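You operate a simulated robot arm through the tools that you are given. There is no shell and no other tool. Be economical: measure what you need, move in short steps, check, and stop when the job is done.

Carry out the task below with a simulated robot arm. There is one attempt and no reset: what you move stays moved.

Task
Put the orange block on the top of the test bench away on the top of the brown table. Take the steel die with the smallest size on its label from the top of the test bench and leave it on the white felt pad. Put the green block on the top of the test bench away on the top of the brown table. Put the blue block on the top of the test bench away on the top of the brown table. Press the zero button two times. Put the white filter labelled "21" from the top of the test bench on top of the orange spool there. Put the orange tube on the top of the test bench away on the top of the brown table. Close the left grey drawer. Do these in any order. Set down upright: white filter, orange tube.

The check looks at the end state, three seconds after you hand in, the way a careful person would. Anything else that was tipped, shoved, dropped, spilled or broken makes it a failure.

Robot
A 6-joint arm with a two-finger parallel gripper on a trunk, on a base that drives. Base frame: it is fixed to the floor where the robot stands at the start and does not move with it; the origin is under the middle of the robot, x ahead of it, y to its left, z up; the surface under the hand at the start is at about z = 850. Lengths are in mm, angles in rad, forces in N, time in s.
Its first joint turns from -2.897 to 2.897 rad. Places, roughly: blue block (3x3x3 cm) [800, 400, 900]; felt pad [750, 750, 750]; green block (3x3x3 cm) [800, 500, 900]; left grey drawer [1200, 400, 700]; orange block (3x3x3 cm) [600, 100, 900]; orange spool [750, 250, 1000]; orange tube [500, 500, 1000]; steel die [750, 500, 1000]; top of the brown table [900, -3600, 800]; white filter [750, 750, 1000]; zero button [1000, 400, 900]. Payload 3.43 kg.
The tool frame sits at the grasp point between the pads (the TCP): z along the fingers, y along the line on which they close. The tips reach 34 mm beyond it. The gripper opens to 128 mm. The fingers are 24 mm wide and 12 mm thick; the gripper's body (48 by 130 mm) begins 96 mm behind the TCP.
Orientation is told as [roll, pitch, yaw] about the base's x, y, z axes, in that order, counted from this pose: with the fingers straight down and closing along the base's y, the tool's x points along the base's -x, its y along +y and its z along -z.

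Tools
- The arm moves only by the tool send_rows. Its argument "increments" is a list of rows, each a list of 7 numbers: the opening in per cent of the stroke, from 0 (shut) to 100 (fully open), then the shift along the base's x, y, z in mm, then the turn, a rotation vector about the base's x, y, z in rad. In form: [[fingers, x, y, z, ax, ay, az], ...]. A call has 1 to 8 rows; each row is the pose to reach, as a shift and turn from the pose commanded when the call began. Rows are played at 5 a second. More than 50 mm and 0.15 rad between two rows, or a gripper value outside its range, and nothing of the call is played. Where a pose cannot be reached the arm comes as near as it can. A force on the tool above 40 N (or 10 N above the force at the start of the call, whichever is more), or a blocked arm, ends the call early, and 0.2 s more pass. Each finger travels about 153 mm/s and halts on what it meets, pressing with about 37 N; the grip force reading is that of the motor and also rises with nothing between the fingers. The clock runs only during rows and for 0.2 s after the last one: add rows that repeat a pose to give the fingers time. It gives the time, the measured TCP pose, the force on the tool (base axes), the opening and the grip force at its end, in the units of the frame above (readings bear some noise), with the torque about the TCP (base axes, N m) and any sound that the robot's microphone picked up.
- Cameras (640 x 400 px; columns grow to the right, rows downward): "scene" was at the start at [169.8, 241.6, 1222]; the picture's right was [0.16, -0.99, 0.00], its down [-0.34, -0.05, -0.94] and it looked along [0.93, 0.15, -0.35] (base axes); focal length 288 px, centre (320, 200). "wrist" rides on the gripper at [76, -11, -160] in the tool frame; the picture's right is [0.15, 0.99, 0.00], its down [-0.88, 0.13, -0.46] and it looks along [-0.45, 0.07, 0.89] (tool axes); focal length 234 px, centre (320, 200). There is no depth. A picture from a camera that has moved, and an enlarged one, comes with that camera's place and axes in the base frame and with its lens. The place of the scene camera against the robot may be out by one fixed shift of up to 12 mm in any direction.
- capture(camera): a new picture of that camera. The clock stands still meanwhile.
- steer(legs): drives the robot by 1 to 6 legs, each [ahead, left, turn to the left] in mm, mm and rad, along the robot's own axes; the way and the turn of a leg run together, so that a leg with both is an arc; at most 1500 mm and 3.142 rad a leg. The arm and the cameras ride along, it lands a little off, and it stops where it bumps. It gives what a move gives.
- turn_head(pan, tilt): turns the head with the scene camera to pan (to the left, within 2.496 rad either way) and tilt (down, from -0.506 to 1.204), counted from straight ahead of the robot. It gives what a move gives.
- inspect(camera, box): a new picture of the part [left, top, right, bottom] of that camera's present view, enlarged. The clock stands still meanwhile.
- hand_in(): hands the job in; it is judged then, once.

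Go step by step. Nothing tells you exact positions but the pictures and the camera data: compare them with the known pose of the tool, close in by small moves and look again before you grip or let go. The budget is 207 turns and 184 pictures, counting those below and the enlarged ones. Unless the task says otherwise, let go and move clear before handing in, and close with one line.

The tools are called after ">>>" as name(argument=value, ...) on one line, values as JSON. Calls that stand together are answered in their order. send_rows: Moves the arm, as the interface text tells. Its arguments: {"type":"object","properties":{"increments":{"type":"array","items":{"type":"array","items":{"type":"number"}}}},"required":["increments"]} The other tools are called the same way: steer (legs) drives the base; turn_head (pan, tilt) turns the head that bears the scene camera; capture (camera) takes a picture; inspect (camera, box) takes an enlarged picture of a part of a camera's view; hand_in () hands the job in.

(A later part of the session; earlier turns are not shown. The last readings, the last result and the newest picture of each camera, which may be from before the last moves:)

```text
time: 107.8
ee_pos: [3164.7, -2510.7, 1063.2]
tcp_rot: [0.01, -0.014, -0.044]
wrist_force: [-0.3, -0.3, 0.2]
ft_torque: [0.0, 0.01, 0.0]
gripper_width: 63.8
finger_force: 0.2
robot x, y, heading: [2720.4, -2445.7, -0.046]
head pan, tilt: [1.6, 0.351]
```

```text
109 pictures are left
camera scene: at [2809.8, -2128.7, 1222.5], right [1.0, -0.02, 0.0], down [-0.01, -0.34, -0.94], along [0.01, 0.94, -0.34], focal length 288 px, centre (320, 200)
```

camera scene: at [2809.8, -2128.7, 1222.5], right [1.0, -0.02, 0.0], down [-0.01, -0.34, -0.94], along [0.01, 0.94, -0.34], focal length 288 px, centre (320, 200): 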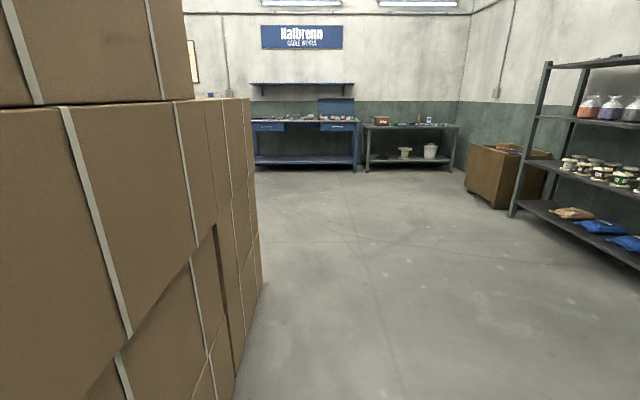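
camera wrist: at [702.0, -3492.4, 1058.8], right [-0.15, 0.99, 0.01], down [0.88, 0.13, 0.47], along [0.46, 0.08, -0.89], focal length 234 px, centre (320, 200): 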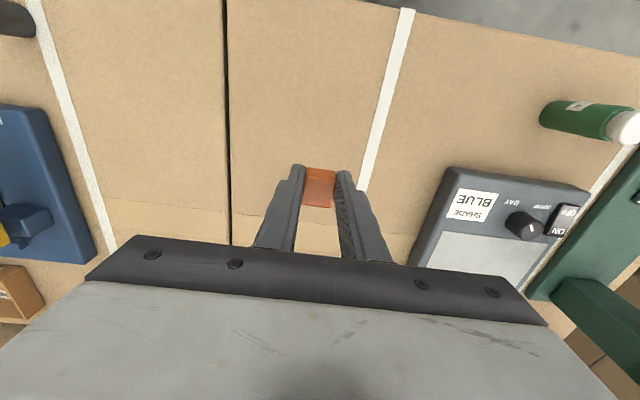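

The box wall reaches x≈2450 up to y≈−450. I'll go wider, turn to face +y, and drive up to the far side of the bench.

>>> steer(legs=[[400, 0, 0], [0, 0, 1.61], [1400, 0, 0], [1400, 0, 0]])

>>> turn_head(pan=1.57, tilt=0.35)

>>> capture(camera="scene")

```text
time: 127.5
ee_pos: [3219.5, 809.1, 1062.5]
tcp_rot: [0.009, -0.014, 1.552]
wrist_force: [0.4, 0.2, -0.4]
ft_torque: [0.03, 0.01, 0.0]
gripper_width: 63.9
finger_force: 0.1
robot x, y, heading: [3164.4, 362.6, 1.557]
head pan, tilt: [1.6, 0.351]
```

```text
time: 128.1
ee_pos: [3220.6, 808.4, 1063.6]
tcp_rot: [0.007, -0.013, 1.552]
wrist_force: [1.0, 0.6, 0.1]
ft_torque: [0.04, -0.01, 0.05]
gripper_width: 64.1
finger_force: 0.0
robot x, y, heading: [3165.4, 364.5, 1.552]
head pan, tilt: [1.571, 0.351]
```

```text
108 pictures are left
camera scene: at [2853.4, 456.5, 1222.5], right [0.02, 1.0, 0.0], down [0.34, -0.01, -0.94], along [-0.94, 0.02, -0.34], focal length 288 px, centre (320, 200)
```

scene: 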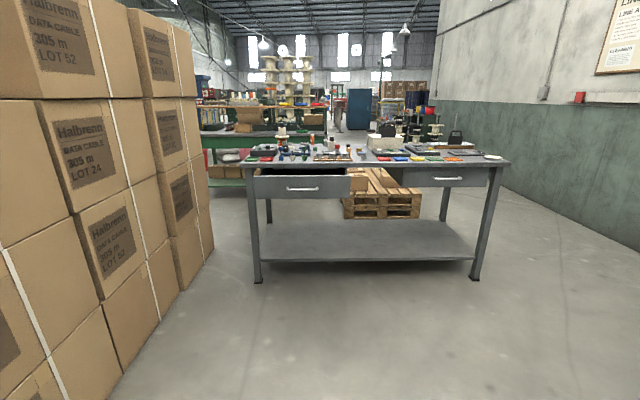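

The bench's far side shows the left drawer pulled out, front panel at x≈1430, y≈393. Turn to face it and approach.

>>> steer(legs=[[30, 0, 1.585], [1000, 0, 0]])

>>> turn_head(pan=0, tilt=0.6)

>>> capture(camera="scene")

>>> capture(camera="wrist")

```text
time: 137.3
ee_pos: [1671.4, 430.9, 1062.8]
tcp_rot: [0.008, -0.014, 3.141]
wrist_force: [0.3, 0.2, 0.2]
ft_torque: [-0.01, 0.0, 0.02]
gripper_width: 63.9
finger_force: 0.0
robot x, y, heading: [2115.3, 385.7, 3.139]
head pan, tilt: [1.571, 0.351]
```

```text
time: 138.9
ee_pos: [1671.6, 431.5, 1062.3]
tcp_rot: [0.011, -0.014, 3.139]
wrist_force: [0.7, 0.3, 0.3]
ft_torque: [-0.02, -0.01, -0.02]
gripper_width: 63.8
finger_force: 0.1
robot x, y, heading: [2121.6, 385.6, 3.141]
head pan, tilt: [0.0, 0.6]
```

```text
107 pictures are left
camera scene: at [1947.7, 172.4, 1199.8], right [0.0, 1.0, 0.0], down [0.56, 0.0, -0.83], along [-0.83, 0.0, -0.56], focal length 288 px, centre (320, 200)
```

scene: 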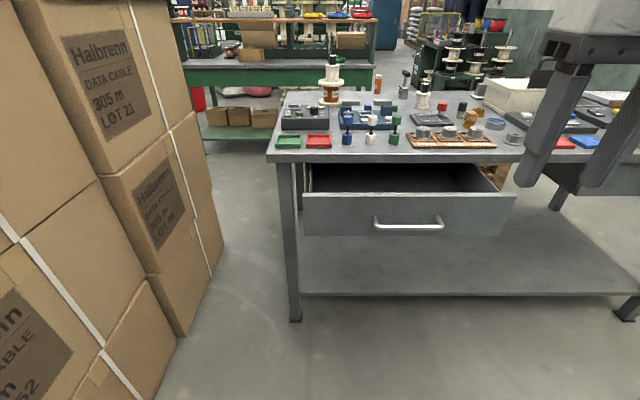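

```text
106 pictures are left
camera wrist: at [1749.9, 444.5, 1221.9], right [0.15, -0.99, 0.01], down [-0.87, -0.13, 0.47], along [-0.46, -0.07, -0.88], focal length 234 px, centre (320, 200)
```

wrist: 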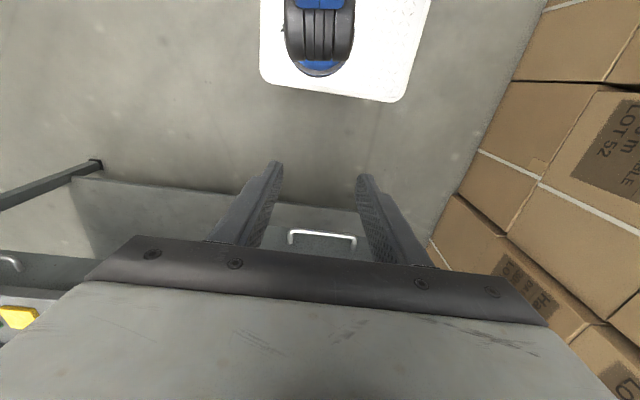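

Drawer panel at x≈1388, y≈378, handle at z≈766. I'll close the fingers and lower in front of it, aiming above the handle.

>>> send_rows(increments=[[30, -30, -10, -30, 0, 0, 0], [0, -60, -20, -60, 0, 0, 0], [0, -90, -30, -95, 0, 0, 0], [0, -120, -40, -130, 0, 0, 0], [0, -150, -50, -165, 0, 0, 0], [0, -165, -53, -205, 0, 0, 0], [0, -165, -53, -232, 0, 0, 0], [0, -165, -53, -232, 0, 0, 0]])

>>> capture(camera="scene")

>>> capture(camera="wrist")

```text
time: 140.7
ee_pos: [1506.4, 379.3, 827.9]
tcp_rot: [0.01, -0.014, 3.14]
wrist_force: [-0.1, -0.3, -0.5]
ft_torque: [0.0, 0.01, -0.01]
gripper_width: 0.1
finger_force: 33.4
robot x, y, heading: [2117.8, 386.3, 3.138]
head pan, tilt: [0.0, 0.6]
```

```text
105 pictures are left
camera scene: at [1947.7, 172.5, 1199.8], right [0.0, 1.0, 0.0], down [0.56, 0.0, -0.83], along [-0.83, 0.0, -0.56], focal length 288 px, centre (320, 200)
```

scene: 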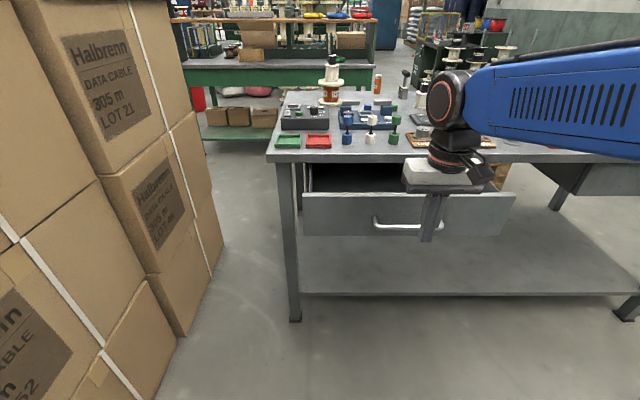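

```text
104 pictures are left
camera wrist: at [1584.8, 393.4, 987.9], right [0.15, -0.99, 0.01], down [-0.87, -0.13, 0.47], along [-0.46, -0.07, -0.88], focal length 234 px, centre (320, 200)
```

wrist: 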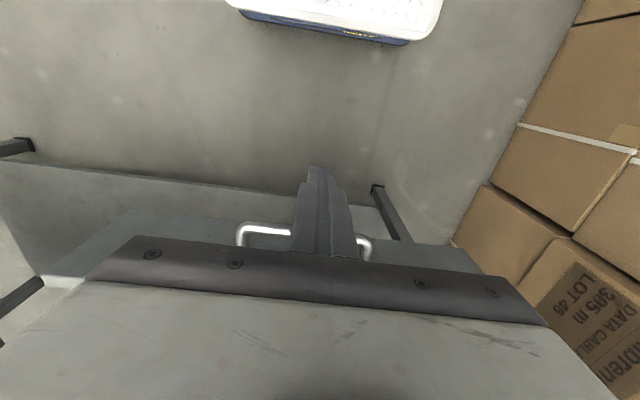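

Advance to touch the panel.

>>> send_rows(increments=[[0, -35, 0, 0, 0, 0, 0], [0, -65, 0, 0, 0, 0, 0], [0, -80, 0, 0, 0, 0, 0], [0, -90, 0, 0, 0, 0, 0], [0, -100, 0, 0, 0, 0, 0], [0, -110, 0, 0, 0, 0, 0]])

>>> capture(camera="scene")

```text
time: 142.1
ee_pos: [1397.9, 378.7, 831.4]
tcp_rot: [0.01, -0.013, 3.141]
wrist_force: [-0.2, -0.6, 0.9]
ft_torque: [0.02, 0.01, 0.04]
gripper_width: 0.0
finger_force: 33.5
robot x, y, heading: [2116.8, 383.2, 3.14]
head pan, tilt: [0.0, 0.6]
```

```text
103 pictures are left
camera scene: at [1947.7, 172.5, 1199.8], right [0.0, 1.0, 0.0], down [0.56, 0.0, -0.83], along [-0.83, 0.0, -0.56], focal length 288 px, centre (320, 200)
```

scene: 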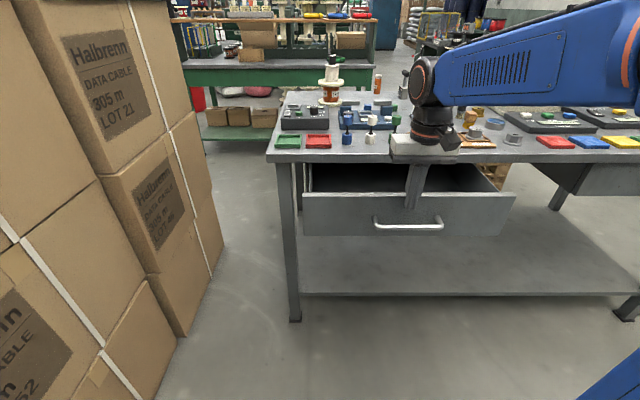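

Not yet touching; keep pushing in small, slower steps.

>>> send_rows(increments=[[0, -10, 0, 0, 0, 0, 0], [0, -20, 0, 0, 0, 0, 0], [0, -32, 0, 0, 0, 0, 0], [0, -45, 0, 0, 0, 0, 0], [0, -60, 0, 0, 0, 0, 0]])

>>> inspect(camera="scene", box=[260, 60, 540, 260])

```text
time: 143.3
ee_pos: [1336.6, 378.7, 831.1]
tcp_rot: [0.009, -0.013, 3.142]
wrist_force: [0.4, 0.1, -0.4]
ft_torque: [0.0, -0.01, 0.03]
gripper_width: 0.0
finger_force: 33.2
robot x, y, heading: [2120.2, 385.5, 3.135]
head pan, tilt: [0.0, 0.6]
```

```text
2.00 times, centred on (400, 160) of scene
camera zoom: at [1947.7, 172.5, 1199.8], right [0.0, 1.0, 0.0], down [0.56, 0.0, -0.83], along [-0.83, 0.0, -0.56], focal length 576 px, centre (160, 280)
```

zoom: 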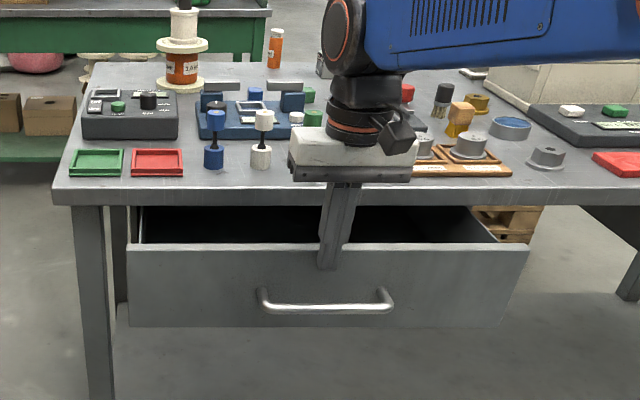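

The drawer has started moving with little resistance. Continue pushing to closed.

>>> send_rows(increments=[[0, -20, 0, 0, 0, 0, 0], [0, -40, 0, 0, 0, 0, 0], [0, -60, 0, 0, 0, 0, 0], [0, -80, 0, 0, 0, 0, 0], [0, -95, 0, 0, 0, 0, 0], [0, -105, 0, 0, 0, 0, 0]])

>>> inspect(camera="scene", box=[260, 60, 540, 260])

```text
time: 144.7
ee_pos: [1232.0, 378.5, 829.9]
tcp_rot: [0.008, -0.014, 3.14]
wrist_force: [0.3, -0.4, 0.7]
ft_torque: [0.0, 0.02, -0.02]
gripper_width: 0.0
finger_force: 32.8
robot x, y, heading: [2118.9, 381.8, 3.144]
head pan, tilt: [0.0, 0.6]
```

```text
2.00 times, centred on (400, 160) of scene
camera zoom: at [1947.7, 172.5, 1199.8], right [0.0, 1.0, 0.0], down [0.56, 0.0, -0.83], along [-0.83, 0.0, -0.56], focal length 576 px, centre (160, 280)
```

zoom: 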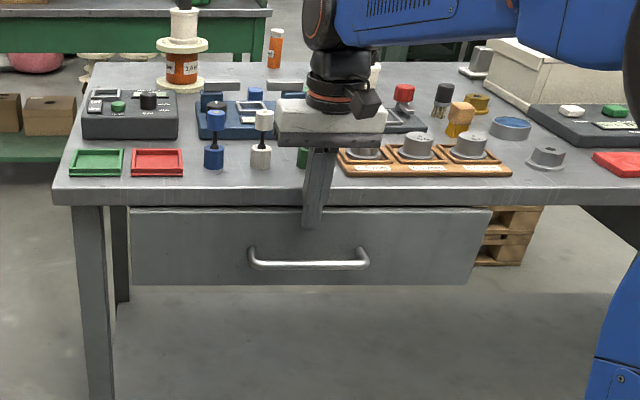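

>>> send_rows(increments=[[0, -8, 0, 0, 0, 0, 0], [0, -16, 0, 0, 0, 0, 0], [0, -24, 0, 0, 0, 0, 0], [0, -30, 0, 0, 0, 0, 0]])

>>> inspect(camera="scene", box=[260, 60, 540, 260])

```text
time: 145.3
ee_pos: [1222.8, 378.1, 832.0]
tcp_rot: [0.009, -0.006, 3.142]
wrist_force: [12.7, -0.7, 6.5]
ft_torque: [0.01, 0.21, 0.05]
gripper_width: 0.0
finger_force: 32.5
robot x, y, heading: [2120.9, 383.9, 3.145]
head pan, tilt: [0.0, 0.6]
stopped in row 2: the force on the tool passed its limit at 58 N (the readings are from after the stop); the commanded pose is now the measured one
```

```text
2.00 times, centred on (400, 160) of scene
camera zoom: at [1948.7, 172.5, 1199.8], right [0.0, 1.0, 0.0], down [0.56, 0.0, -0.83], along [-0.83, 0.0, -0.56], focal length 576 px, centre (160, 280)
```

zoom: 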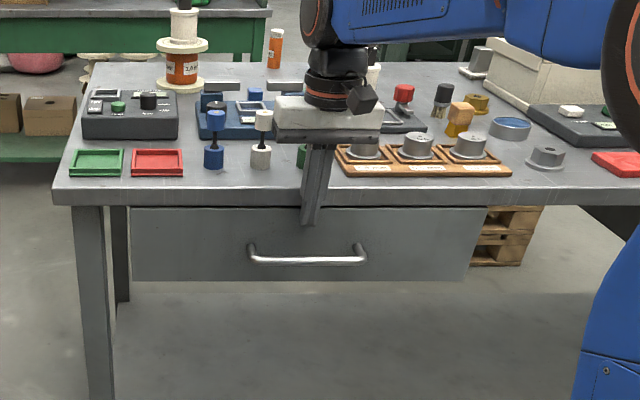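

Force rose: either closed or the finger met the bench edge. Back off and compare with the other drawer.

>>> send_rows(increments=[[0, 40, 0, 0, 0, 0, 0], [0, 80, 0, 0, 0, 0, 0], [0, 125, 0, 0, 0, 0, 0], [0, 170, 0, 0, 0, 0, 0]])

>>> turn_head(pan=-0.25, tilt=0.6)

>>> capture(camera="scene")

>>> capture(camera="wrist")

```text
time: 146.3
ee_pos: [1391.2, 377.4, 830.1]
tcp_rot: [0.01, -0.007, 3.141]
wrist_force: [-0.9, -0.3, -1.0]
ft_torque: [-0.04, -0.01, 0.02]
gripper_width: 0.1
finger_force: 32.9
robot x, y, heading: [2116.5, 381.9, 3.142]
head pan, tilt: [0.0, 0.6]
```

```text
time: 147.1
ee_pos: [1391.4, 377.9, 831.5]
tcp_rot: [0.007, -0.003, 3.142]
wrist_force: [0.5, -0.3, 0.0]
ft_torque: [-0.02, 0.0, -0.01]
gripper_width: 0.0
finger_force: 32.8
robot x, y, heading: [2120.2, 384.4, 3.144]
head pan, tilt: [-0.25, 0.6]
```

```text
99 pictures are left
camera scene: at [1950.7, 194.3, 1199.8], right [0.25, 0.97, 0.0], down [0.55, -0.14, -0.83], along [-0.8, 0.2, -0.56], focal length 288 px, centre (320, 200)
```

scene: 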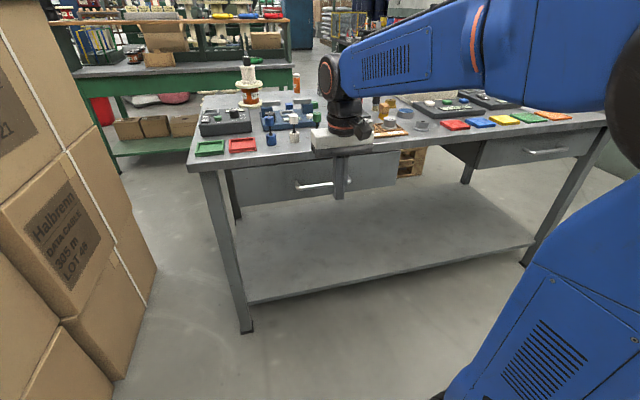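

```text
98 pictures are left
camera wrist: at [1467.3, 391.8, 991.1], right [0.15, -0.99, 0.01], down [-0.88, -0.13, 0.46], along [-0.46, -0.07, -0.89], focal length 234 px, centre (320, 200)
```

wrist: 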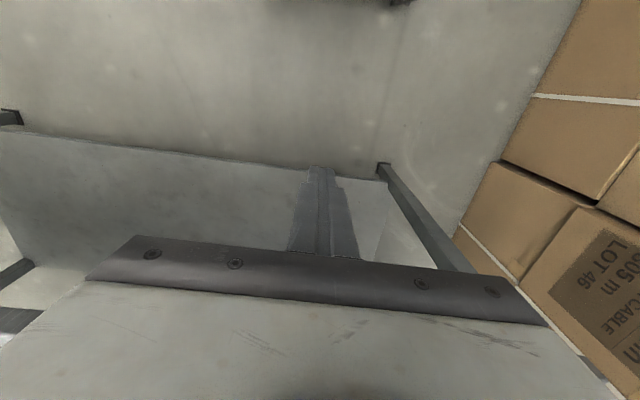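

>>> inspect(camera="scene", box=[190, 130, 430, 240])

>>> inspect(camera="scene", box=[420, 90, 640, 200])

```text
2.67 times, centred on (310, 185) of scene
camera zoom: at [1950.7, 194.3, 1199.8], right [0.25, 0.97, 0.0], down [0.55, -0.14, -0.83], along [-0.8, 0.2, -0.56], focal length 768 px, centre (347, 240)
```

zoom: 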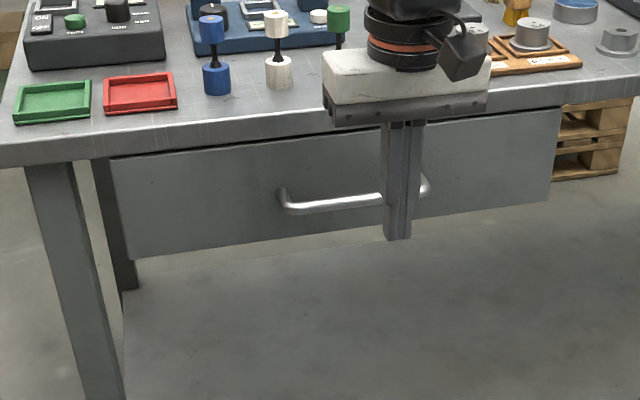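

```text
2.91 times, centred on (530, 145) of scene
camera zoom: at [1950.7, 194.3, 1199.8], right [0.25, 0.97, 0.0], down [0.55, -0.14, -0.83], along [-0.8, 0.2, -0.56], focal length 838 px, centre (-291, 360)
```

zoom: 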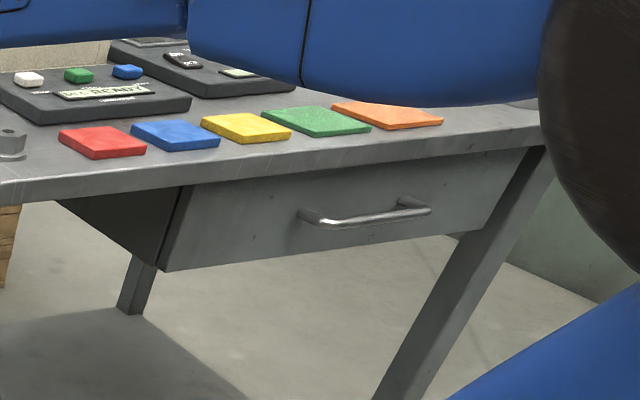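

The left drawer still stands ~25 mm proud: my finger met the bench's overhang. I'll lower and push on the handle bar instead, which stays clear of the edge.

>>> send_rows(increments=[[0, 0, -3, -23, 0, 0, 0], [0, 0, -4, -46, 0, 0, 0], [0, -30, -4, -46, 0, 0, 0], [0, -60, -4, -46, 0, 0, 0], [0, -80, -4, -46, 0, 0, 0], [0, -92, -4, -46, 0, 0, 0]])

>>> inspect(camera="scene", box=[190, 130, 430, 240])

```text
time: 148.5
ee_pos: [1298.8, 373.9, 783.9]
tcp_rot: [0.01, -0.007, 3.142]
wrist_force: [0.4, -0.7, -0.4]
ft_torque: [0.0, -0.02, -0.03]
gripper_width: 0.0
finger_force: 32.9
robot x, y, heading: [2116.9, 386.0, 3.141]
head pan, tilt: [-0.25, 0.6]
```

```text
2.67 times, centred on (310, 185) of scene
camera zoom: at [1950.8, 194.3, 1199.8], right [0.25, 0.97, 0.0], down [0.55, -0.14, -0.83], along [-0.8, 0.2, -0.56], focal length 768 px, centre (347, 240)
```

zoom: 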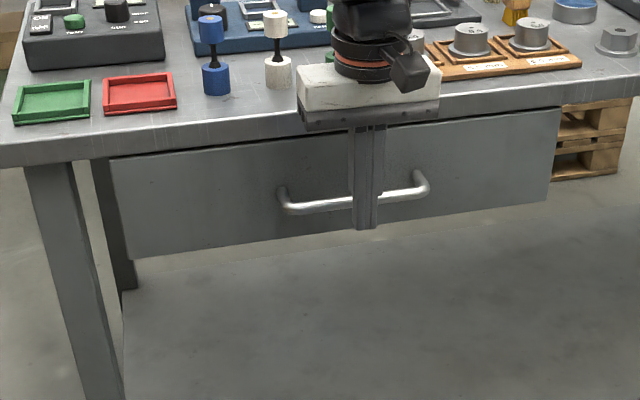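

>>> send_rows(increments=[[0, -8, 0, 0, 0, 0, 0], [0, -16, 0, 0, 0, 0, 0], [0, -24, 0, 0, 0, 0, 0], [0, -32, 0, 0, 0, 0, 0], [0, -40, 0, 0, 0, 0, 0], [0, -48, 0, 0, 0, 0, 0], [0, -56, 0, 0, 0, 0, 0]])

>>> inspect(camera="scene", box=[190, 130, 430, 240])

```text
time: 150.1
ee_pos: [1243.2, 374.2, 784.8]
tcp_rot: [0.008, -0.006, 3.14]
wrist_force: [-0.4, -0.2, 0.9]
ft_torque: [0.01, -0.01, -0.02]
gripper_width: 0.0
finger_force: 33.1
robot x, y, heading: [2121.5, 387.2, 3.147]
head pan, tilt: [-0.25, 0.6]
```

```text
2.67 times, centred on (310, 185) of scene
camera zoom: at [1950.7, 194.3, 1199.8], right [0.25, 0.97, 0.0], down [0.55, -0.14, -0.83], along [-0.8, 0.2, -0.56], focal length 768 px, centre (347, 240)
```

zoom: 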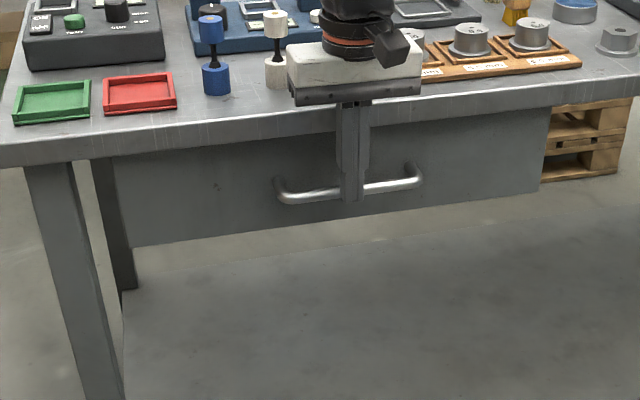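

>>> send_rows(increments=[[0, -4, 0, 0, 0, 0, 0], [0, -8, 0, 0, 0, 0, 0], [0, -12, 0, 0, 0, 0, 0], [0, -16, 0, 0, 0, 0, 0]])

>>> inspect(camera="scene", box=[190, 130, 430, 240])

```text
time: 150.7
ee_pos: [1242.2, 374.6, 783.5]
tcp_rot: [0.008, 0.002, 3.14]
wrist_force: [6.7, 0.4, 2.8]
ft_torque: [0.0, -0.19, 0.01]
gripper_width: 0.0
finger_force: 32.8
robot x, y, heading: [2120.5, 386.1, 3.144]
head pan, tilt: [-0.25, 0.6]
stopped in row 2: the force on the tool passed its limit at 48 N (the readings are from after the stop); the commanded pose is now the measured one
```

```text
2.67 times, centred on (310, 185) of scene
camera zoom: at [1951.5, 194.4, 1199.8], right [0.25, 0.97, 0.0], down [0.55, -0.14, -0.83], along [-0.8, 0.2, -0.56], focal length 768 px, centre (347, 240)
```

zoom: 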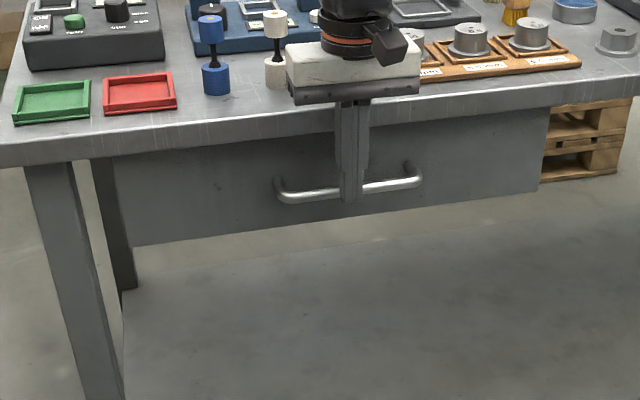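

The drawer is shut, flush like its neighbour. From here I can also reach the blue block (≈(799, 350)); back off, raise, and drive nearer.

>>> send_rows(increments=[[0, 40, 0, 0, 0, 0, 0], [0, 80, 0, 0, 0, 0, 0], [0, 115, 0, 30, 0, 0, 0], [0, 115, 0, 80, 0, 0, 0], [0, 115, 0, 130, 0, 0, 0], [0, 115, 0, 180, 0, 0, 0], [0, 115, 0, 230, 0, 0, 0], [0, 115, 0, 280, 0, 0, 0]])

>>> steer(legs=[[390, 0, 0]])

>>> turn_head(pan=-0.1, tilt=0.5)

>>> capture(camera="scene")

>>> capture(camera="wrist")

```text
time: 152.4
ee_pos: [1356.4, 376.8, 1064.4]
tcp_rot: [0.009, 0.005, 3.142]
wrist_force: [-1.1, -0.1, 0.2]
ft_torque: [0.03, 0.01, -0.01]
gripper_width: 0.2
finger_force: 32.7
robot x, y, heading: [2122.3, 386.7, 3.139]
head pan, tilt: [-0.25, 0.6]
```

```text
time: 154.9
ee_pos: [962.6, 375.6, 1064.4]
tcp_rot: [0.009, 0.004, 3.141]
wrist_force: [0.7, -0.3, -0.1]
ft_torque: [0.01, -0.03, -0.03]
gripper_width: 0.0
finger_force: 33.1
robot x, y, heading: [1723.1, 390.5, 3.146]
head pan, tilt: [-0.25, 0.6]
```

```text
time: 155.6
ee_pos: [963.5, 376.4, 1063.3]
tcp_rot: [0.009, 0.004, 3.141]
wrist_force: [-0.6, 0.6, 1.5]
ft_torque: [0.01, -0.03, -0.01]
gripper_width: 0.0
finger_force: 33.7
robot x, y, heading: [1721.9, 383.7, 3.141]
head pan, tilt: [-0.099, 0.499]
```

```text
92 pictures are left
camera scene: at [1552.5, 181.9, 1208.8], right [0.1, 0.99, 0.0], down [0.48, -0.05, -0.88], along [-0.87, 0.09, -0.48], focal length 288 px, centre (320, 200)
```

scene: 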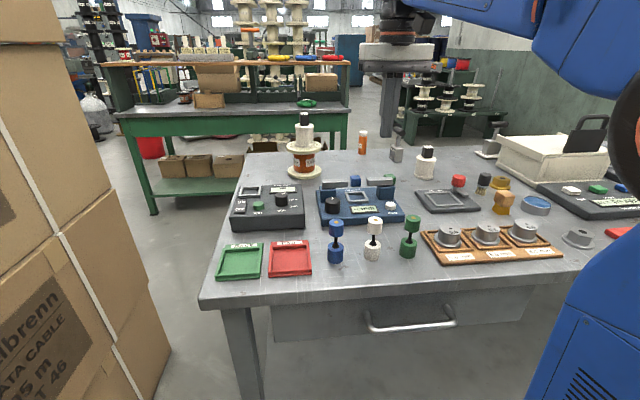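

```text
91 pictures are left
camera wrist: at [1038.2, 389.4, 1224.5], right [0.15, -0.99, 0.01], down [-0.88, -0.13, 0.45], along [-0.45, -0.07, -0.89], focal length 234 px, centre (320, 200)
```

wrist: 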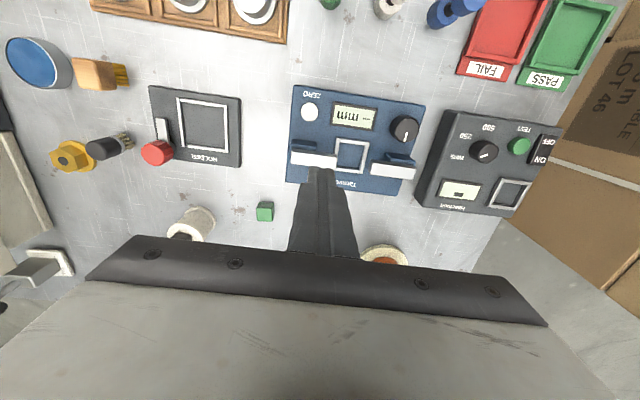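

Hover above the blue block with partly open fingers.

>>> send_rows(increments=[[20, -25, -5, -25, 0, 0, 0], [40, -60, -10, -45, 0, 0, 0], [50, -100, -15, -60, 0, 0, 0], [50, -130, -20, -70, 0, 0, 0], [50, -155, -24, -75, 0, 0, 0], [50, -155, -24, -75, 0, 0, 0]])

>>> capture(camera="wrist")

```text
time: 157.0
ee_pos: [808.5, 352.2, 989.1]
tcp_rot: [0.01, 0.003, 3.144]
wrist_force: [-0.2, 0.1, -1.0]
ft_torque: [-0.04, 0.03, -0.01]
gripper_width: 63.8
finger_force: 0.1
robot x, y, heading: [1724.1, 386.8, 3.141]
head pan, tilt: [-0.099, 0.499]
```

```text
90 pictures are left
camera wrist: at [883.6, 365.3, 1149.1], right [0.15, -0.99, 0.01], down [-0.88, -0.13, 0.45], along [-0.45, -0.07, -0.89], focal length 234 px, centre (320, 200)
```

wrist: 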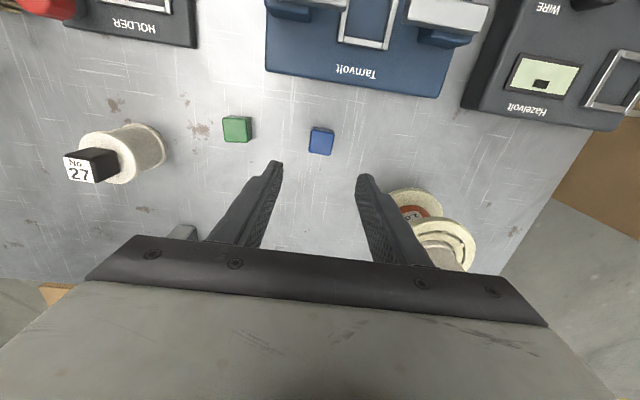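

Blue block at about (825, 353), square to the hand. Adjust and descend.

>>> send_rows(increments=[[50, 16, 1, -15, 0, 0, 0], [50, 16, 1, -40, 0, 0, 0], [50, 16, 1, -50, 0, 0, 0], [50, 16, 1, -50, 0, 0, 0]])

>>> inspect(camera="wrist", box=[240, 60, 400, 220])

```text
time: 158.0
ee_pos: [824.0, 351.9, 937.7]
tcp_rot: [0.009, 0.004, 3.142]
wrist_force: [-0.3, 0.3, -0.1]
ft_torque: [0.0, 0.01, 0.01]
gripper_width: 64.3
finger_force: 0.0
robot x, y, heading: [1724.5, 382.1, 3.143]
head pan, tilt: [-0.099, 0.499]
```

```text
2.50 times, centred on (320, 140) of wrist
camera zoom: at [899.7, 365.1, 1098.9], right [0.15, -0.99, 0.01], down [-0.88, -0.13, 0.45], along [-0.45, -0.07, -0.89], focal length 585 px, centre (320, 350)
```

zoom: 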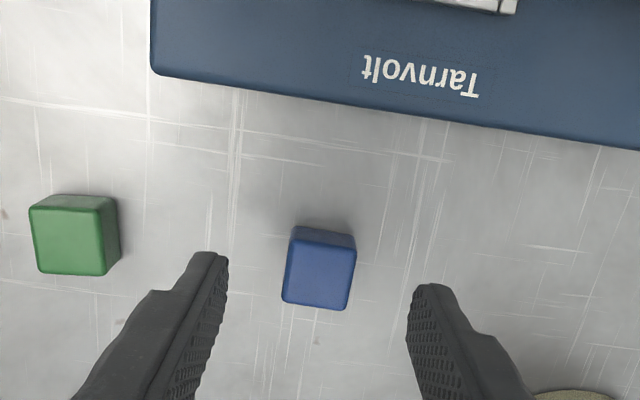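

Well centred. Descend and grip.

>>> send_rows(increments=[[50, -2, 1, -25, 0, 0, 0], [50, -2, 1, -40, 0, 0, 0], [50, -2, 1, -47, 0, 0, 0], [50, -2, 1, -47, 0, 0, 0], [20, -2, 1, -47, 0, 0, 0], [10, -2, 1, -47, 0, 0, 0], [10, -2, 1, -47, 0, 0, 0]])

>>> send_rows(increments=[[10, 0, 0, 15, 0, 0, 0], [10, 0, 0, 60, 0, 0, 0], [10, 20, 0, 105, 0, 0, 0], [10, 50, 0, 140, 0, 0, 0], [10, 90, 0, 165, 0, 0, 0], [10, 130, 0, 175, 0, 0, 0], [10, 175, 0, 180, 0, 0, 0]])

>>> capture(camera="wrist")

>>> capture(camera="scene")

```text
time: 159.6
ee_pos: [823.0, 354.0, 891.2]
tcp_rot: [0.007, 0.004, 3.141]
wrist_force: [-0.6, -0.4, 0.9]
ft_torque: [-0.02, 0.01, 0.03]
gripper_width: 26.4
finger_force: 36.4
robot x, y, heading: [1723.6, 386.8, 3.146]
head pan, tilt: [-0.099, 0.499]
```

```text
time: 161.2
ee_pos: [997.6, 352.9, 1071.9]
tcp_rot: [0.008, 0.006, 3.138]
wrist_force: [-1.5, 0.1, -0.9]
ft_torque: [-0.01, -0.1, -0.03]
gripper_width: 26.4
finger_force: 36.8
robot x, y, heading: [1724.1, 384.9, 3.146]
head pan, tilt: [-0.099, 0.499]
```

```text
88 pictures are left
camera wrist: at [1072.2, 365.8, 1232.0], right [0.15, -0.99, 0.01], down [-0.88, -0.13, 0.45], along [-0.45, -0.07, -0.89], focal length 234 px, centre (320, 200)
```

wrist: 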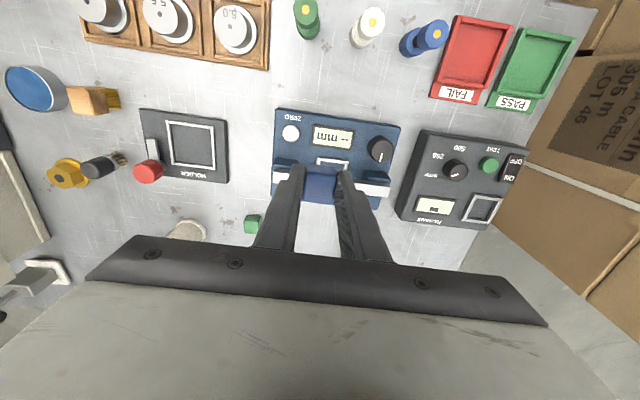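

```text
87 pictures are left
camera scene: at [1552.0, 181.8, 1208.8], right [0.1, 0.99, 0.0], down [0.48, -0.05, -0.88], along [-0.87, 0.09, -0.48], focal length 288 px, centre (320, 200)
```

scene: 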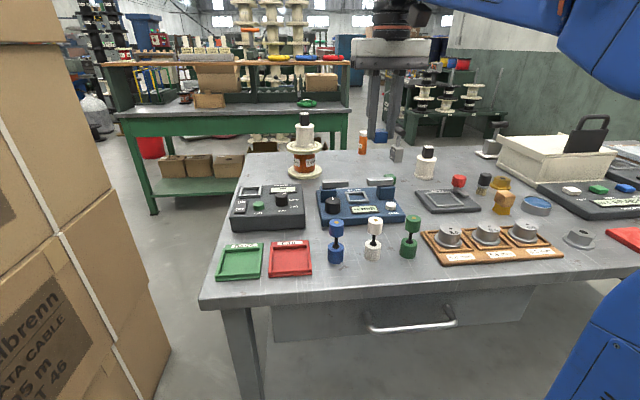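

Blue block is held. Back out and slide to the corridor entrance.

>>> steer(legs=[[-1450, 0, 0], [0, 1400, 0], [0, 1410, 0]])

```text
time: 171.9
ee_pos: [2434.8, -371.5, 1073.0]
tcp_rot: [-0.005, 0.002, -3.137]
wrist_force: [2.6, 24.4, 0.1]
ft_torque: [-3.23, 0.35, -0.41]
gripper_width: 26.6
finger_force: 37.1
robot x, y, heading: [3157.6, -331.2, -3.121]
head pan, tilt: [-0.099, 0.499]
stopped in leg 2: the force on the tool passed its limit at 175 N (the readings are from after the stop); the commanded pose is now the measured one
```

The extended arm bumped the box wall. Back off at once and look.

>>> steer(legs=[[0, -150, 0]])

>>> capture(camera="wrist")

>>> turn_head(pan=0.5, tilt=0.2)

>>> capture(camera="scene")

```text
time: 173.2
ee_pos: [2431.2, -220.9, 1072.1]
tcp_rot: [-0.004, 0.001, -3.135]
wrist_force: [0.1, 0.7, -0.5]
ft_torque: [0.0, 0.01, -0.02]
gripper_width: 26.4
finger_force: 37.1
robot x, y, heading: [3156.9, -177.4, -3.122]
head pan, tilt: [-0.099, 0.499]
```

```text
86 pictures are left
camera wrist: at [2506.3, -209.8, 1233.4], right [0.15, -0.99, -0.01], down [-0.88, -0.14, 0.45], along [-0.45, -0.06, -0.89], focal length 234 px, centre (320, 200)
```

wrist: 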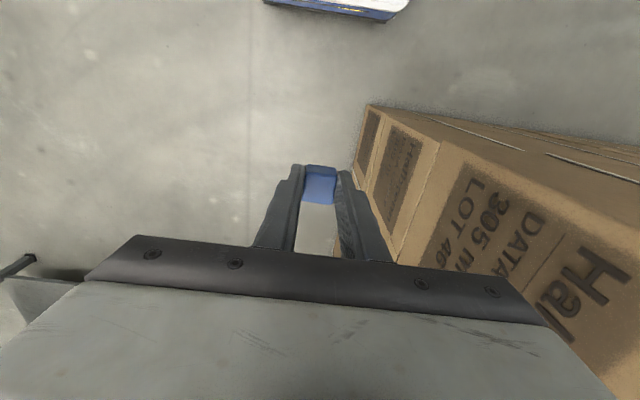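

```text
time: 174.2
ee_pos: [2431.0, -220.5, 1071.6]
tcp_rot: [-0.005, 0.003, -3.136]
wrist_force: [-0.6, -0.1, -0.3]
ft_torque: [-0.02, -0.01, 0.0]
gripper_width: 26.5
finger_force: 37.0
robot x, y, heading: [3159.0, -180.2, -3.126]
head pan, tilt: [0.499, 0.201]
```

```text
85 pictures are left
camera scene: at [2998.9, -441.7, 1236.5], right [-0.5, 0.87, 0.0], down [0.17, 0.1, -0.98], along [-0.85, -0.49, -0.2], focal length 288 px, centre (320, 200)
```

scene: 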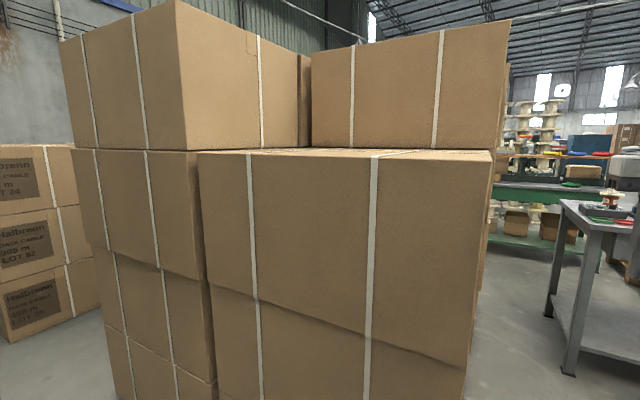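

Boxes and block look undisturbed. Tuck the arm close, then continue.

>>> send_rows(increments=[[10, 40, 0, 0, 0, 0, 0], [10, 80, 0, 0, 0, 0, 0], [10, 120, 0, 0, 0, 0, 0], [10, 160, 0, 0, 0, 0, 0], [10, 200, 0, 0, 0, 0, 0], [10, 240, 0, 0, 0, 0, 0], [10, 280, 0, 0, 0, 0, 0], [10, 310, 0, 0, 0, 0, 0]])

>>> steer(legs=[[-40, 1130, 0], [0, 1130, -0.02]])

>>> turn_head(pan=0, tilt=0.35)

>>> capture(camera="scene")

```text
time: 176.1
ee_pos: [2742.5, -220.8, 1071.3]
tcp_rot: [-0.004, 0.003, -3.136]
wrist_force: [-0.6, 0.2, -0.5]
ft_torque: [0.02, -0.01, -0.02]
gripper_width: 26.6
finger_force: 36.8
robot x, y, heading: [3159.8, -183.5, -3.122]
head pan, tilt: [0.499, 0.201]
```

```text
time: 187.0
ee_pos: [2802.8, -2413.6, 1071.4]
tcp_rot: [-0.004, 0.003, 3.108]
wrist_force: [-0.7, -0.2, 0.0]
ft_torque: [0.04, 0.0, 0.0]
gripper_width: 26.4
finger_force: 36.9
robot x, y, heading: [3218.0, -2392.0, 3.123]
head pan, tilt: [0.499, 0.201]
```

```text
time: 187.9
ee_pos: [2803.3, -2413.6, 1069.6]
tcp_rot: [-0.005, 0.001, 3.109]
wrist_force: [0.0, -0.2, 0.3]
ft_torque: [0.01, -0.02, -0.01]
gripper_width: 26.6
finger_force: 37.4
robot x, y, heading: [3214.9, -2391.8, 3.129]
head pan, tilt: [0.0, 0.351]
```

```text
84 pictures are left
camera scene: at [3041.8, -2600.3, 1222.6], right [0.02, 1.0, 0.0], down [0.34, -0.01, -0.94], along [-0.94, 0.01, -0.34], focal length 288 px, centre (320, 200)
```

scene: 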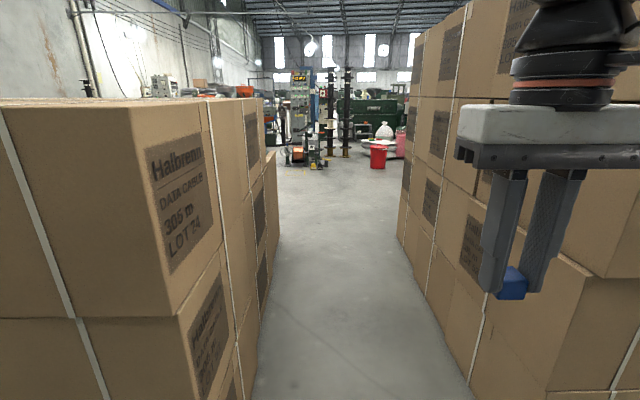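

Continue along the corridor in two stages.

>>> steer(legs=[[1480, 40, 0.014]])

>>> steer(legs=[[1480, 10, 0]])

```text
time: 195.3
ee_pos: [1309.0, -2448.7, 1071.5]
tcp_rot: [-0.005, 0.005, 3.126]
wrist_force: [0.1, 0.6, -0.4]
ft_torque: [0.01, -0.04, 0.0]
gripper_width: 26.6
finger_force: 37.1
robot x, y, heading: [1724.9, -2418.1, 3.141]
head pan, tilt: [0.0, 0.351]
```

```text
time: 202.6
ee_pos: [-153.1, -2446.7, 1069.7]
tcp_rot: [-0.005, 0.004, 3.115]
wrist_force: [0.6, -0.6, -0.1]
ft_torque: [0.03, 0.0, -0.01]
gripper_width: 26.3
finger_force: 37.1
robot x, y, heading: [263.6, -2418.7, 3.131]
head pan, tilt: [0.0, 0.351]
```

>>> steer(legs=[[300, 0, 0], [0, 0, -3.12], [0, -950, 0]])

>>> turn_head(pan=0, tilt=0.5)

>>> capture(camera="scene")

```text
time: 216.2
ee_pos: [458.8, -3289.8, 1070.6]
tcp_rot: [-0.005, 0.003, 0.07]
wrist_force: [-0.5, -0.7, -1.1]
ft_torque: [0.0, 0.02, -0.01]
gripper_width: 26.4
finger_force: 36.8
robot x, y, heading: [49.2, -3358.5, 0.089]
head pan, tilt: [0.0, 0.351]
```

```text
time: 216.9
ee_pos: [460.0, -3289.2, 1070.6]
tcp_rot: [-0.004, 0.004, 0.069]
wrist_force: [-0.2, -0.4, 0.1]
ft_torque: [0.01, 0.03, -0.01]
gripper_width: 26.6
finger_force: 37.5
robot x, y, heading: [47.9, -3358.7, 0.079]
head pan, tilt: [0.0, 0.499]
```

```text
83 pictures are left
camera scene: at [196.6, -3115.6, 1208.9], right [0.09, -1.0, 0.0], down [-0.48, -0.04, -0.88], along [0.87, 0.08, -0.48], focal length 288 px, centre (320, 200)
```

scene: 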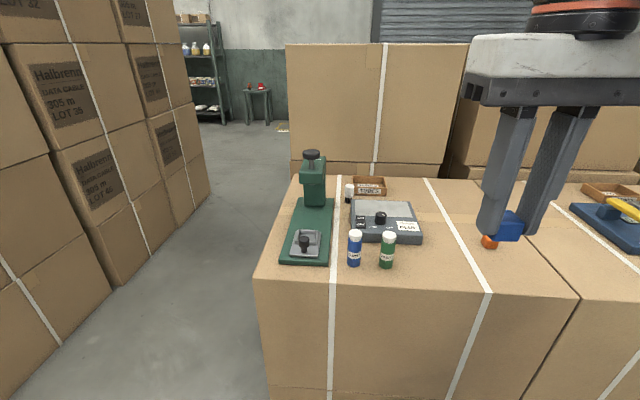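

Place the blue block at about (740, −3400).

>>> send_rows(increments=[[10, 40, -16, 0, 0, 0, 0], [10, 80, -32, 0, 0, 0, 0], [10, 120, -48, 0, 0, 0, 0], [10, 160, -64, 0, 0, 0, 0], [10, 200, -80, 0, 0, 0, 0], [10, 240, -96, 0, 0, 0, -0.03], [10, 280, -111, 0, 0, 0, -0.07], [10, 280, -111, -40, 0, 0, -0.07]])

>>> send_rows(increments=[[10, 0, 0, -45, 0, 0, 0], [10, 0, 0, -90, 0, 0, 0], [10, 0, 0, -130, 0, 0, 0], [10, 0, 0, -165, 0, 0, 0], [10, 0, 0, -190, 0, 0, 0], [10, 0, 0, -190, 0, 0, 0]])

>>> capture(camera="scene")

>>> capture(camera="wrist")

```text
time: 218.8
ee_pos: [737.3, -3401.8, 1031.0]
tcp_rot: [-0.005, 0.003, 0.001]
wrist_force: [-1.1, -0.1, 0.1]
ft_torque: [0.01, -0.04, 0.0]
gripper_width: 26.4
finger_force: 37.4
robot x, y, heading: [46.1, -3356.6, 0.081]
head pan, tilt: [0.0, 0.499]
```

```text
time: 220.2
ee_pos: [738.2, -3401.3, 838.9]
tcp_rot: [-0.004, 0.002, 0.0]
wrist_force: [0.3, -1.2, -1.1]
ft_torque: [-0.01, -0.02, 0.0]
gripper_width: 26.6
finger_force: 37.1
robot x, y, heading: [44.3, -3356.6, 0.084]
head pan, tilt: [0.0, 0.499]
```

```text
82 pictures are left
camera scene: at [196.6, -3115.6, 1208.8], right [0.09, -1.0, 0.0], down [-0.48, -0.04, -0.88], along [0.87, 0.08, -0.48], focal length 288 px, centre (320, 200)
```

scene: 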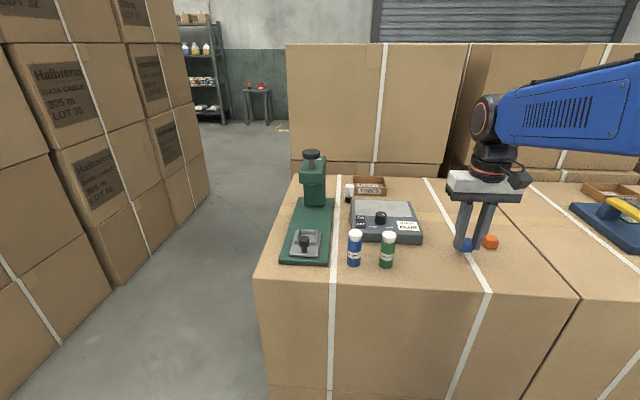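

```text
81 pictures are left
camera wrist: at [663.3, -3411.9, 999.7], right [-0.15, 0.99, -0.01], down [0.88, 0.13, 0.45], along [0.45, 0.06, -0.89], focal length 234 px, centre (320, 200)
```

wrist: 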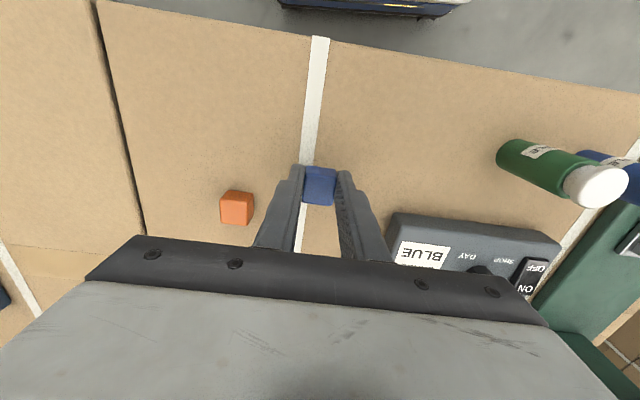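

>>> send_rows(increments=[[10, 0, 15, -5, 0, 0, 0], [10, 0, 15, -12, 0, 0, 0], [10, 0, 15, -16, 0, 0, 0], [10, 0, 15, -19, 0, 0, 0], [10, 0, 15, -22, 0, 0, 0], [10, 0, 15, -25, 0, 0, 0], [10, 0, 15, -28, 0, 0, 0]])

```text
time: 221.8
ee_pos: [738.6, -3385.8, 814.2]
tcp_rot: [-0.004, -0.001, -0.001]
wrist_force: [-1.1, -0.9, 37.5]
ft_torque: [0.34, -0.05, 0.01]
gripper_width: 26.4
finger_force: 36.7
robot x, y, heading: [46.6, -3356.7, 0.084]
head pan, tilt: [0.0, 0.499]
```

Down on the table. Release, rise, and tuck for the drive.

>>> send_rows(increments=[[15, 0, 0, 3, 0, 0, 0], [30, 0, 0, 4, 0, 0, 0], [42, 0, 0, 4, 0, 0, 0], [42, 0, 0, 4, 0, 0, 0], [42, 0, 0, 45, 0, 0, 0], [42, 0, 0, 93, 0, 0, 0], [42, 0, 0, 141, 0, 0, 0], [42, 0, 0, 189, 0, 0, 0]])

>>> send_rows(increments=[[42, -40, 0, 20, 0, 0, 0], [42, -80, 5, 40, 0, 0, 0], [42, -120, 10, 60, 0, 0, 0], [42, -160, 15, 60, 0, 0, 0], [42, -200, 20, 60, 0, 0, 0], [42, -240, 25, 60, 0, 0, 0], [42, -280, 30, 60, 0, 0, 0]])

>>> capture(camera="scene")

>>> steer(legs=[[-60, 0, -0.083], [0, 1300, 0], [0, 1300, 0], [0, 1100, 0]])

```text
time: 223.6
ee_pos: [737.6, -3384.8, 1001.6]
tcp_rot: [-0.005, 0.006, 0.0]
wrist_force: [0.5, 0.5, 0.3]
ft_torque: [0.01, 0.02, 0.01]
gripper_width: 53.7
finger_force: 0.0
robot x, y, heading: [45.1, -3356.1, 0.085]
head pan, tilt: [0.0, 0.499]
```

```text
time: 225.2
ee_pos: [458.2, -3355.1, 1062.3]
tcp_rot: [-0.005, 0.003, 0.001]
wrist_force: [-0.5, 0.9, 0.1]
ft_torque: [0.03, 0.07, 0.01]
gripper_width: 54.0
finger_force: 0.0
robot x, y, heading: [45.5, -3354.7, 0.087]
head pan, tilt: [0.0, 0.499]
```

```text
80 pictures are left
camera scene: at [196.8, -3115.5, 1208.8], right [0.09, -1.0, 0.0], down [-0.48, -0.04, -0.88], along [0.87, 0.08, -0.48], focal length 288 px, centre (320, 200)
```

scene: 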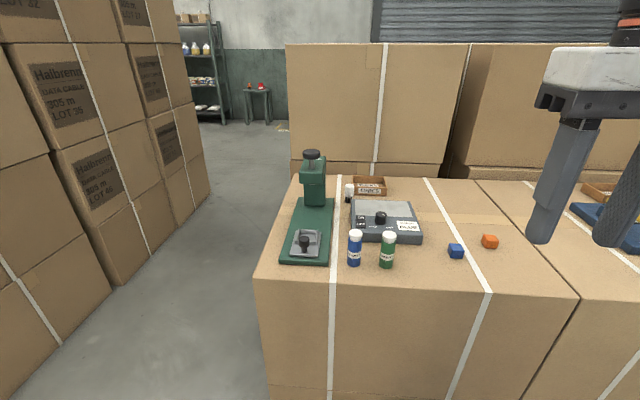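

```text
time: 243.6
ee_pos: [397.0, 304.9, 1062.8]
tcp_rot: [-0.005, 0.005, -0.09]
wrist_force: [0.0, 0.5, 0.2]
ft_torque: [0.02, 0.01, -0.01]
gripper_width: 53.6
finger_force: 0.1
robot x, y, heading: [-12.6, 337.6, -0.005]
head pan, tilt: [0.0, 0.499]
```

Both blocks sit on the table; I'm back at the bench. Go over to the green block at about (823, 450).

>>> send_rows(increments=[[42, 45, 15, 0, 0, 0, 0.03], [42, 90, 30, 0, 0, 0, 0.06], [42, 135, 45, 0, 0, 0, 0.09], [42, 180, 60, 0, 0, 0, 0.09], [42, 225, 75, 0, 0, 0, 0.09], [42, 270, 90, 0, 0, 0, 0.09], [42, 315, 105, 0, 0, 0, 0.09], [42, 360, 120, 0, 0, 0, 0.09]])

>>> send_rows(increments=[[50, 40, 15, -25, 0, 0, 0], [50, 62, 24, -60, 0, 0, 0], [50, 62, 24, -90, 0, 0, 0], [50, 62, 24, -90, 0, 0, 0]])

>>> capture(camera="wrist")

>>> capture(camera="scene")

```text
time: 245.4
ee_pos: [758.5, 424.4, 1065.6]
tcp_rot: [-0.004, 0.002, -0.002]
wrist_force: [-0.8, -0.7, 1.4]
ft_torque: [0.0, -0.09, 0.01]
gripper_width: 53.6
finger_force: 0.0
robot x, y, heading: [-11.5, 341.1, -0.002]
head pan, tilt: [0.0, 0.499]
```

```text
time: 246.4
ee_pos: [819.9, 448.6, 974.4]
tcp_rot: [-0.006, 0.003, 0.001]
wrist_force: [-1.2, -0.1, 0.5]
ft_torque: [0.0, 0.01, 0.0]
gripper_width: 64.0
finger_force: 0.0
robot x, y, heading: [-11.9, 337.8, -0.004]
head pan, tilt: [0.0, 0.499]
```

```text
79 pictures are left
camera wrist: at [744.6, 438.9, 1134.6], right [-0.15, 0.99, -0.01], down [0.88, 0.13, 0.45], along [0.45, 0.06, -0.89], focal length 234 px, centre (320, 200)
```

wrist: 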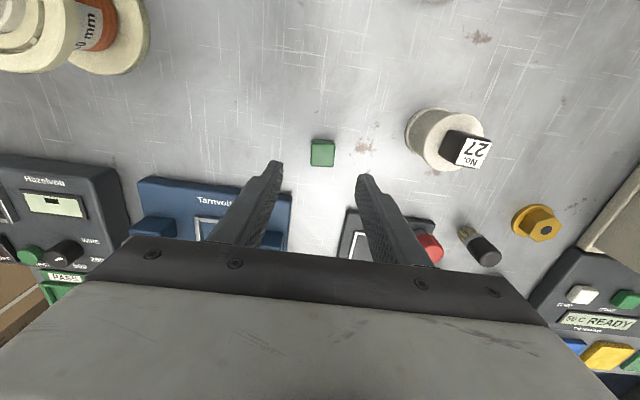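

```text
78 pictures are left
camera scene: at [157.9, 566.0, 1208.8], right [0.0, -1.0, 0.0], down [-0.48, 0.0, -0.88], along [0.88, 0.0, -0.48], focal length 288 px, centre (320, 200)
```

scene: 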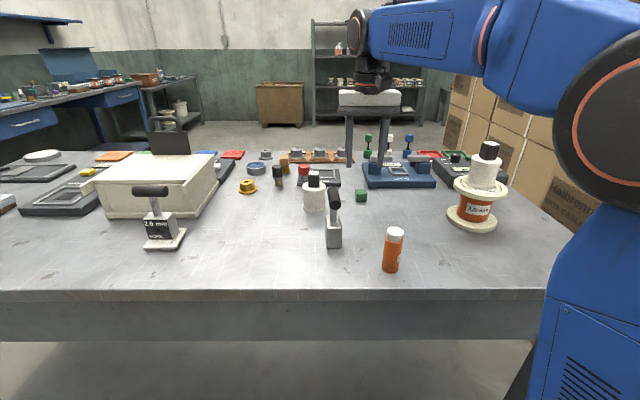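

Green block at about (818, 450); clear of the neighbouring devices. Descend, check, grip.

>>> send_rows(increments=[[50, -2, 1, -30, 0, 0, 0], [50, -2, 1, -45, 0, 0, 0], [50, -2, 1, -45, 0, 0, 0]])

>>> inspect(camera="wrist", box=[240, 60, 400, 220])

```text
time: 247.2
ee_pos: [818.3, 450.7, 928.6]
tcp_rot: [-0.005, 0.003, 0.001]
wrist_force: [0.7, 0.5, 0.8]
ft_torque: [0.05, 0.01, -0.01]
gripper_width: 63.8
finger_force: 0.1
robot x, y, heading: [-13.2, 341.8, -0.007]
head pan, tilt: [0.0, 0.499]
```

```text
2.50 times, centred on (320, 140) of wrist
camera zoom: at [742.8, 441.1, 1089.8], right [-0.15, 0.99, -0.01], down [0.88, 0.13, 0.45], along [0.45, 0.06, -0.89], focal length 585 px, centre (320, 350)
```

zoom: 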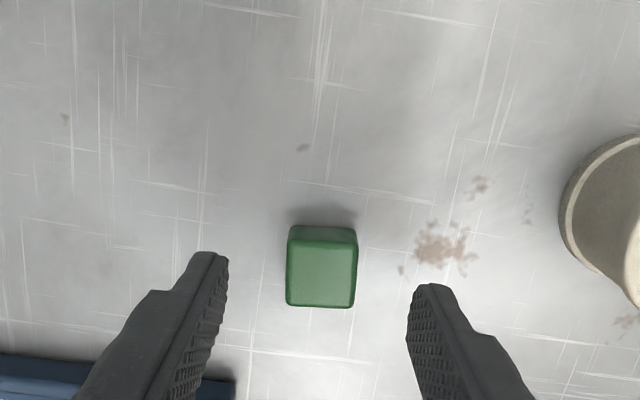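

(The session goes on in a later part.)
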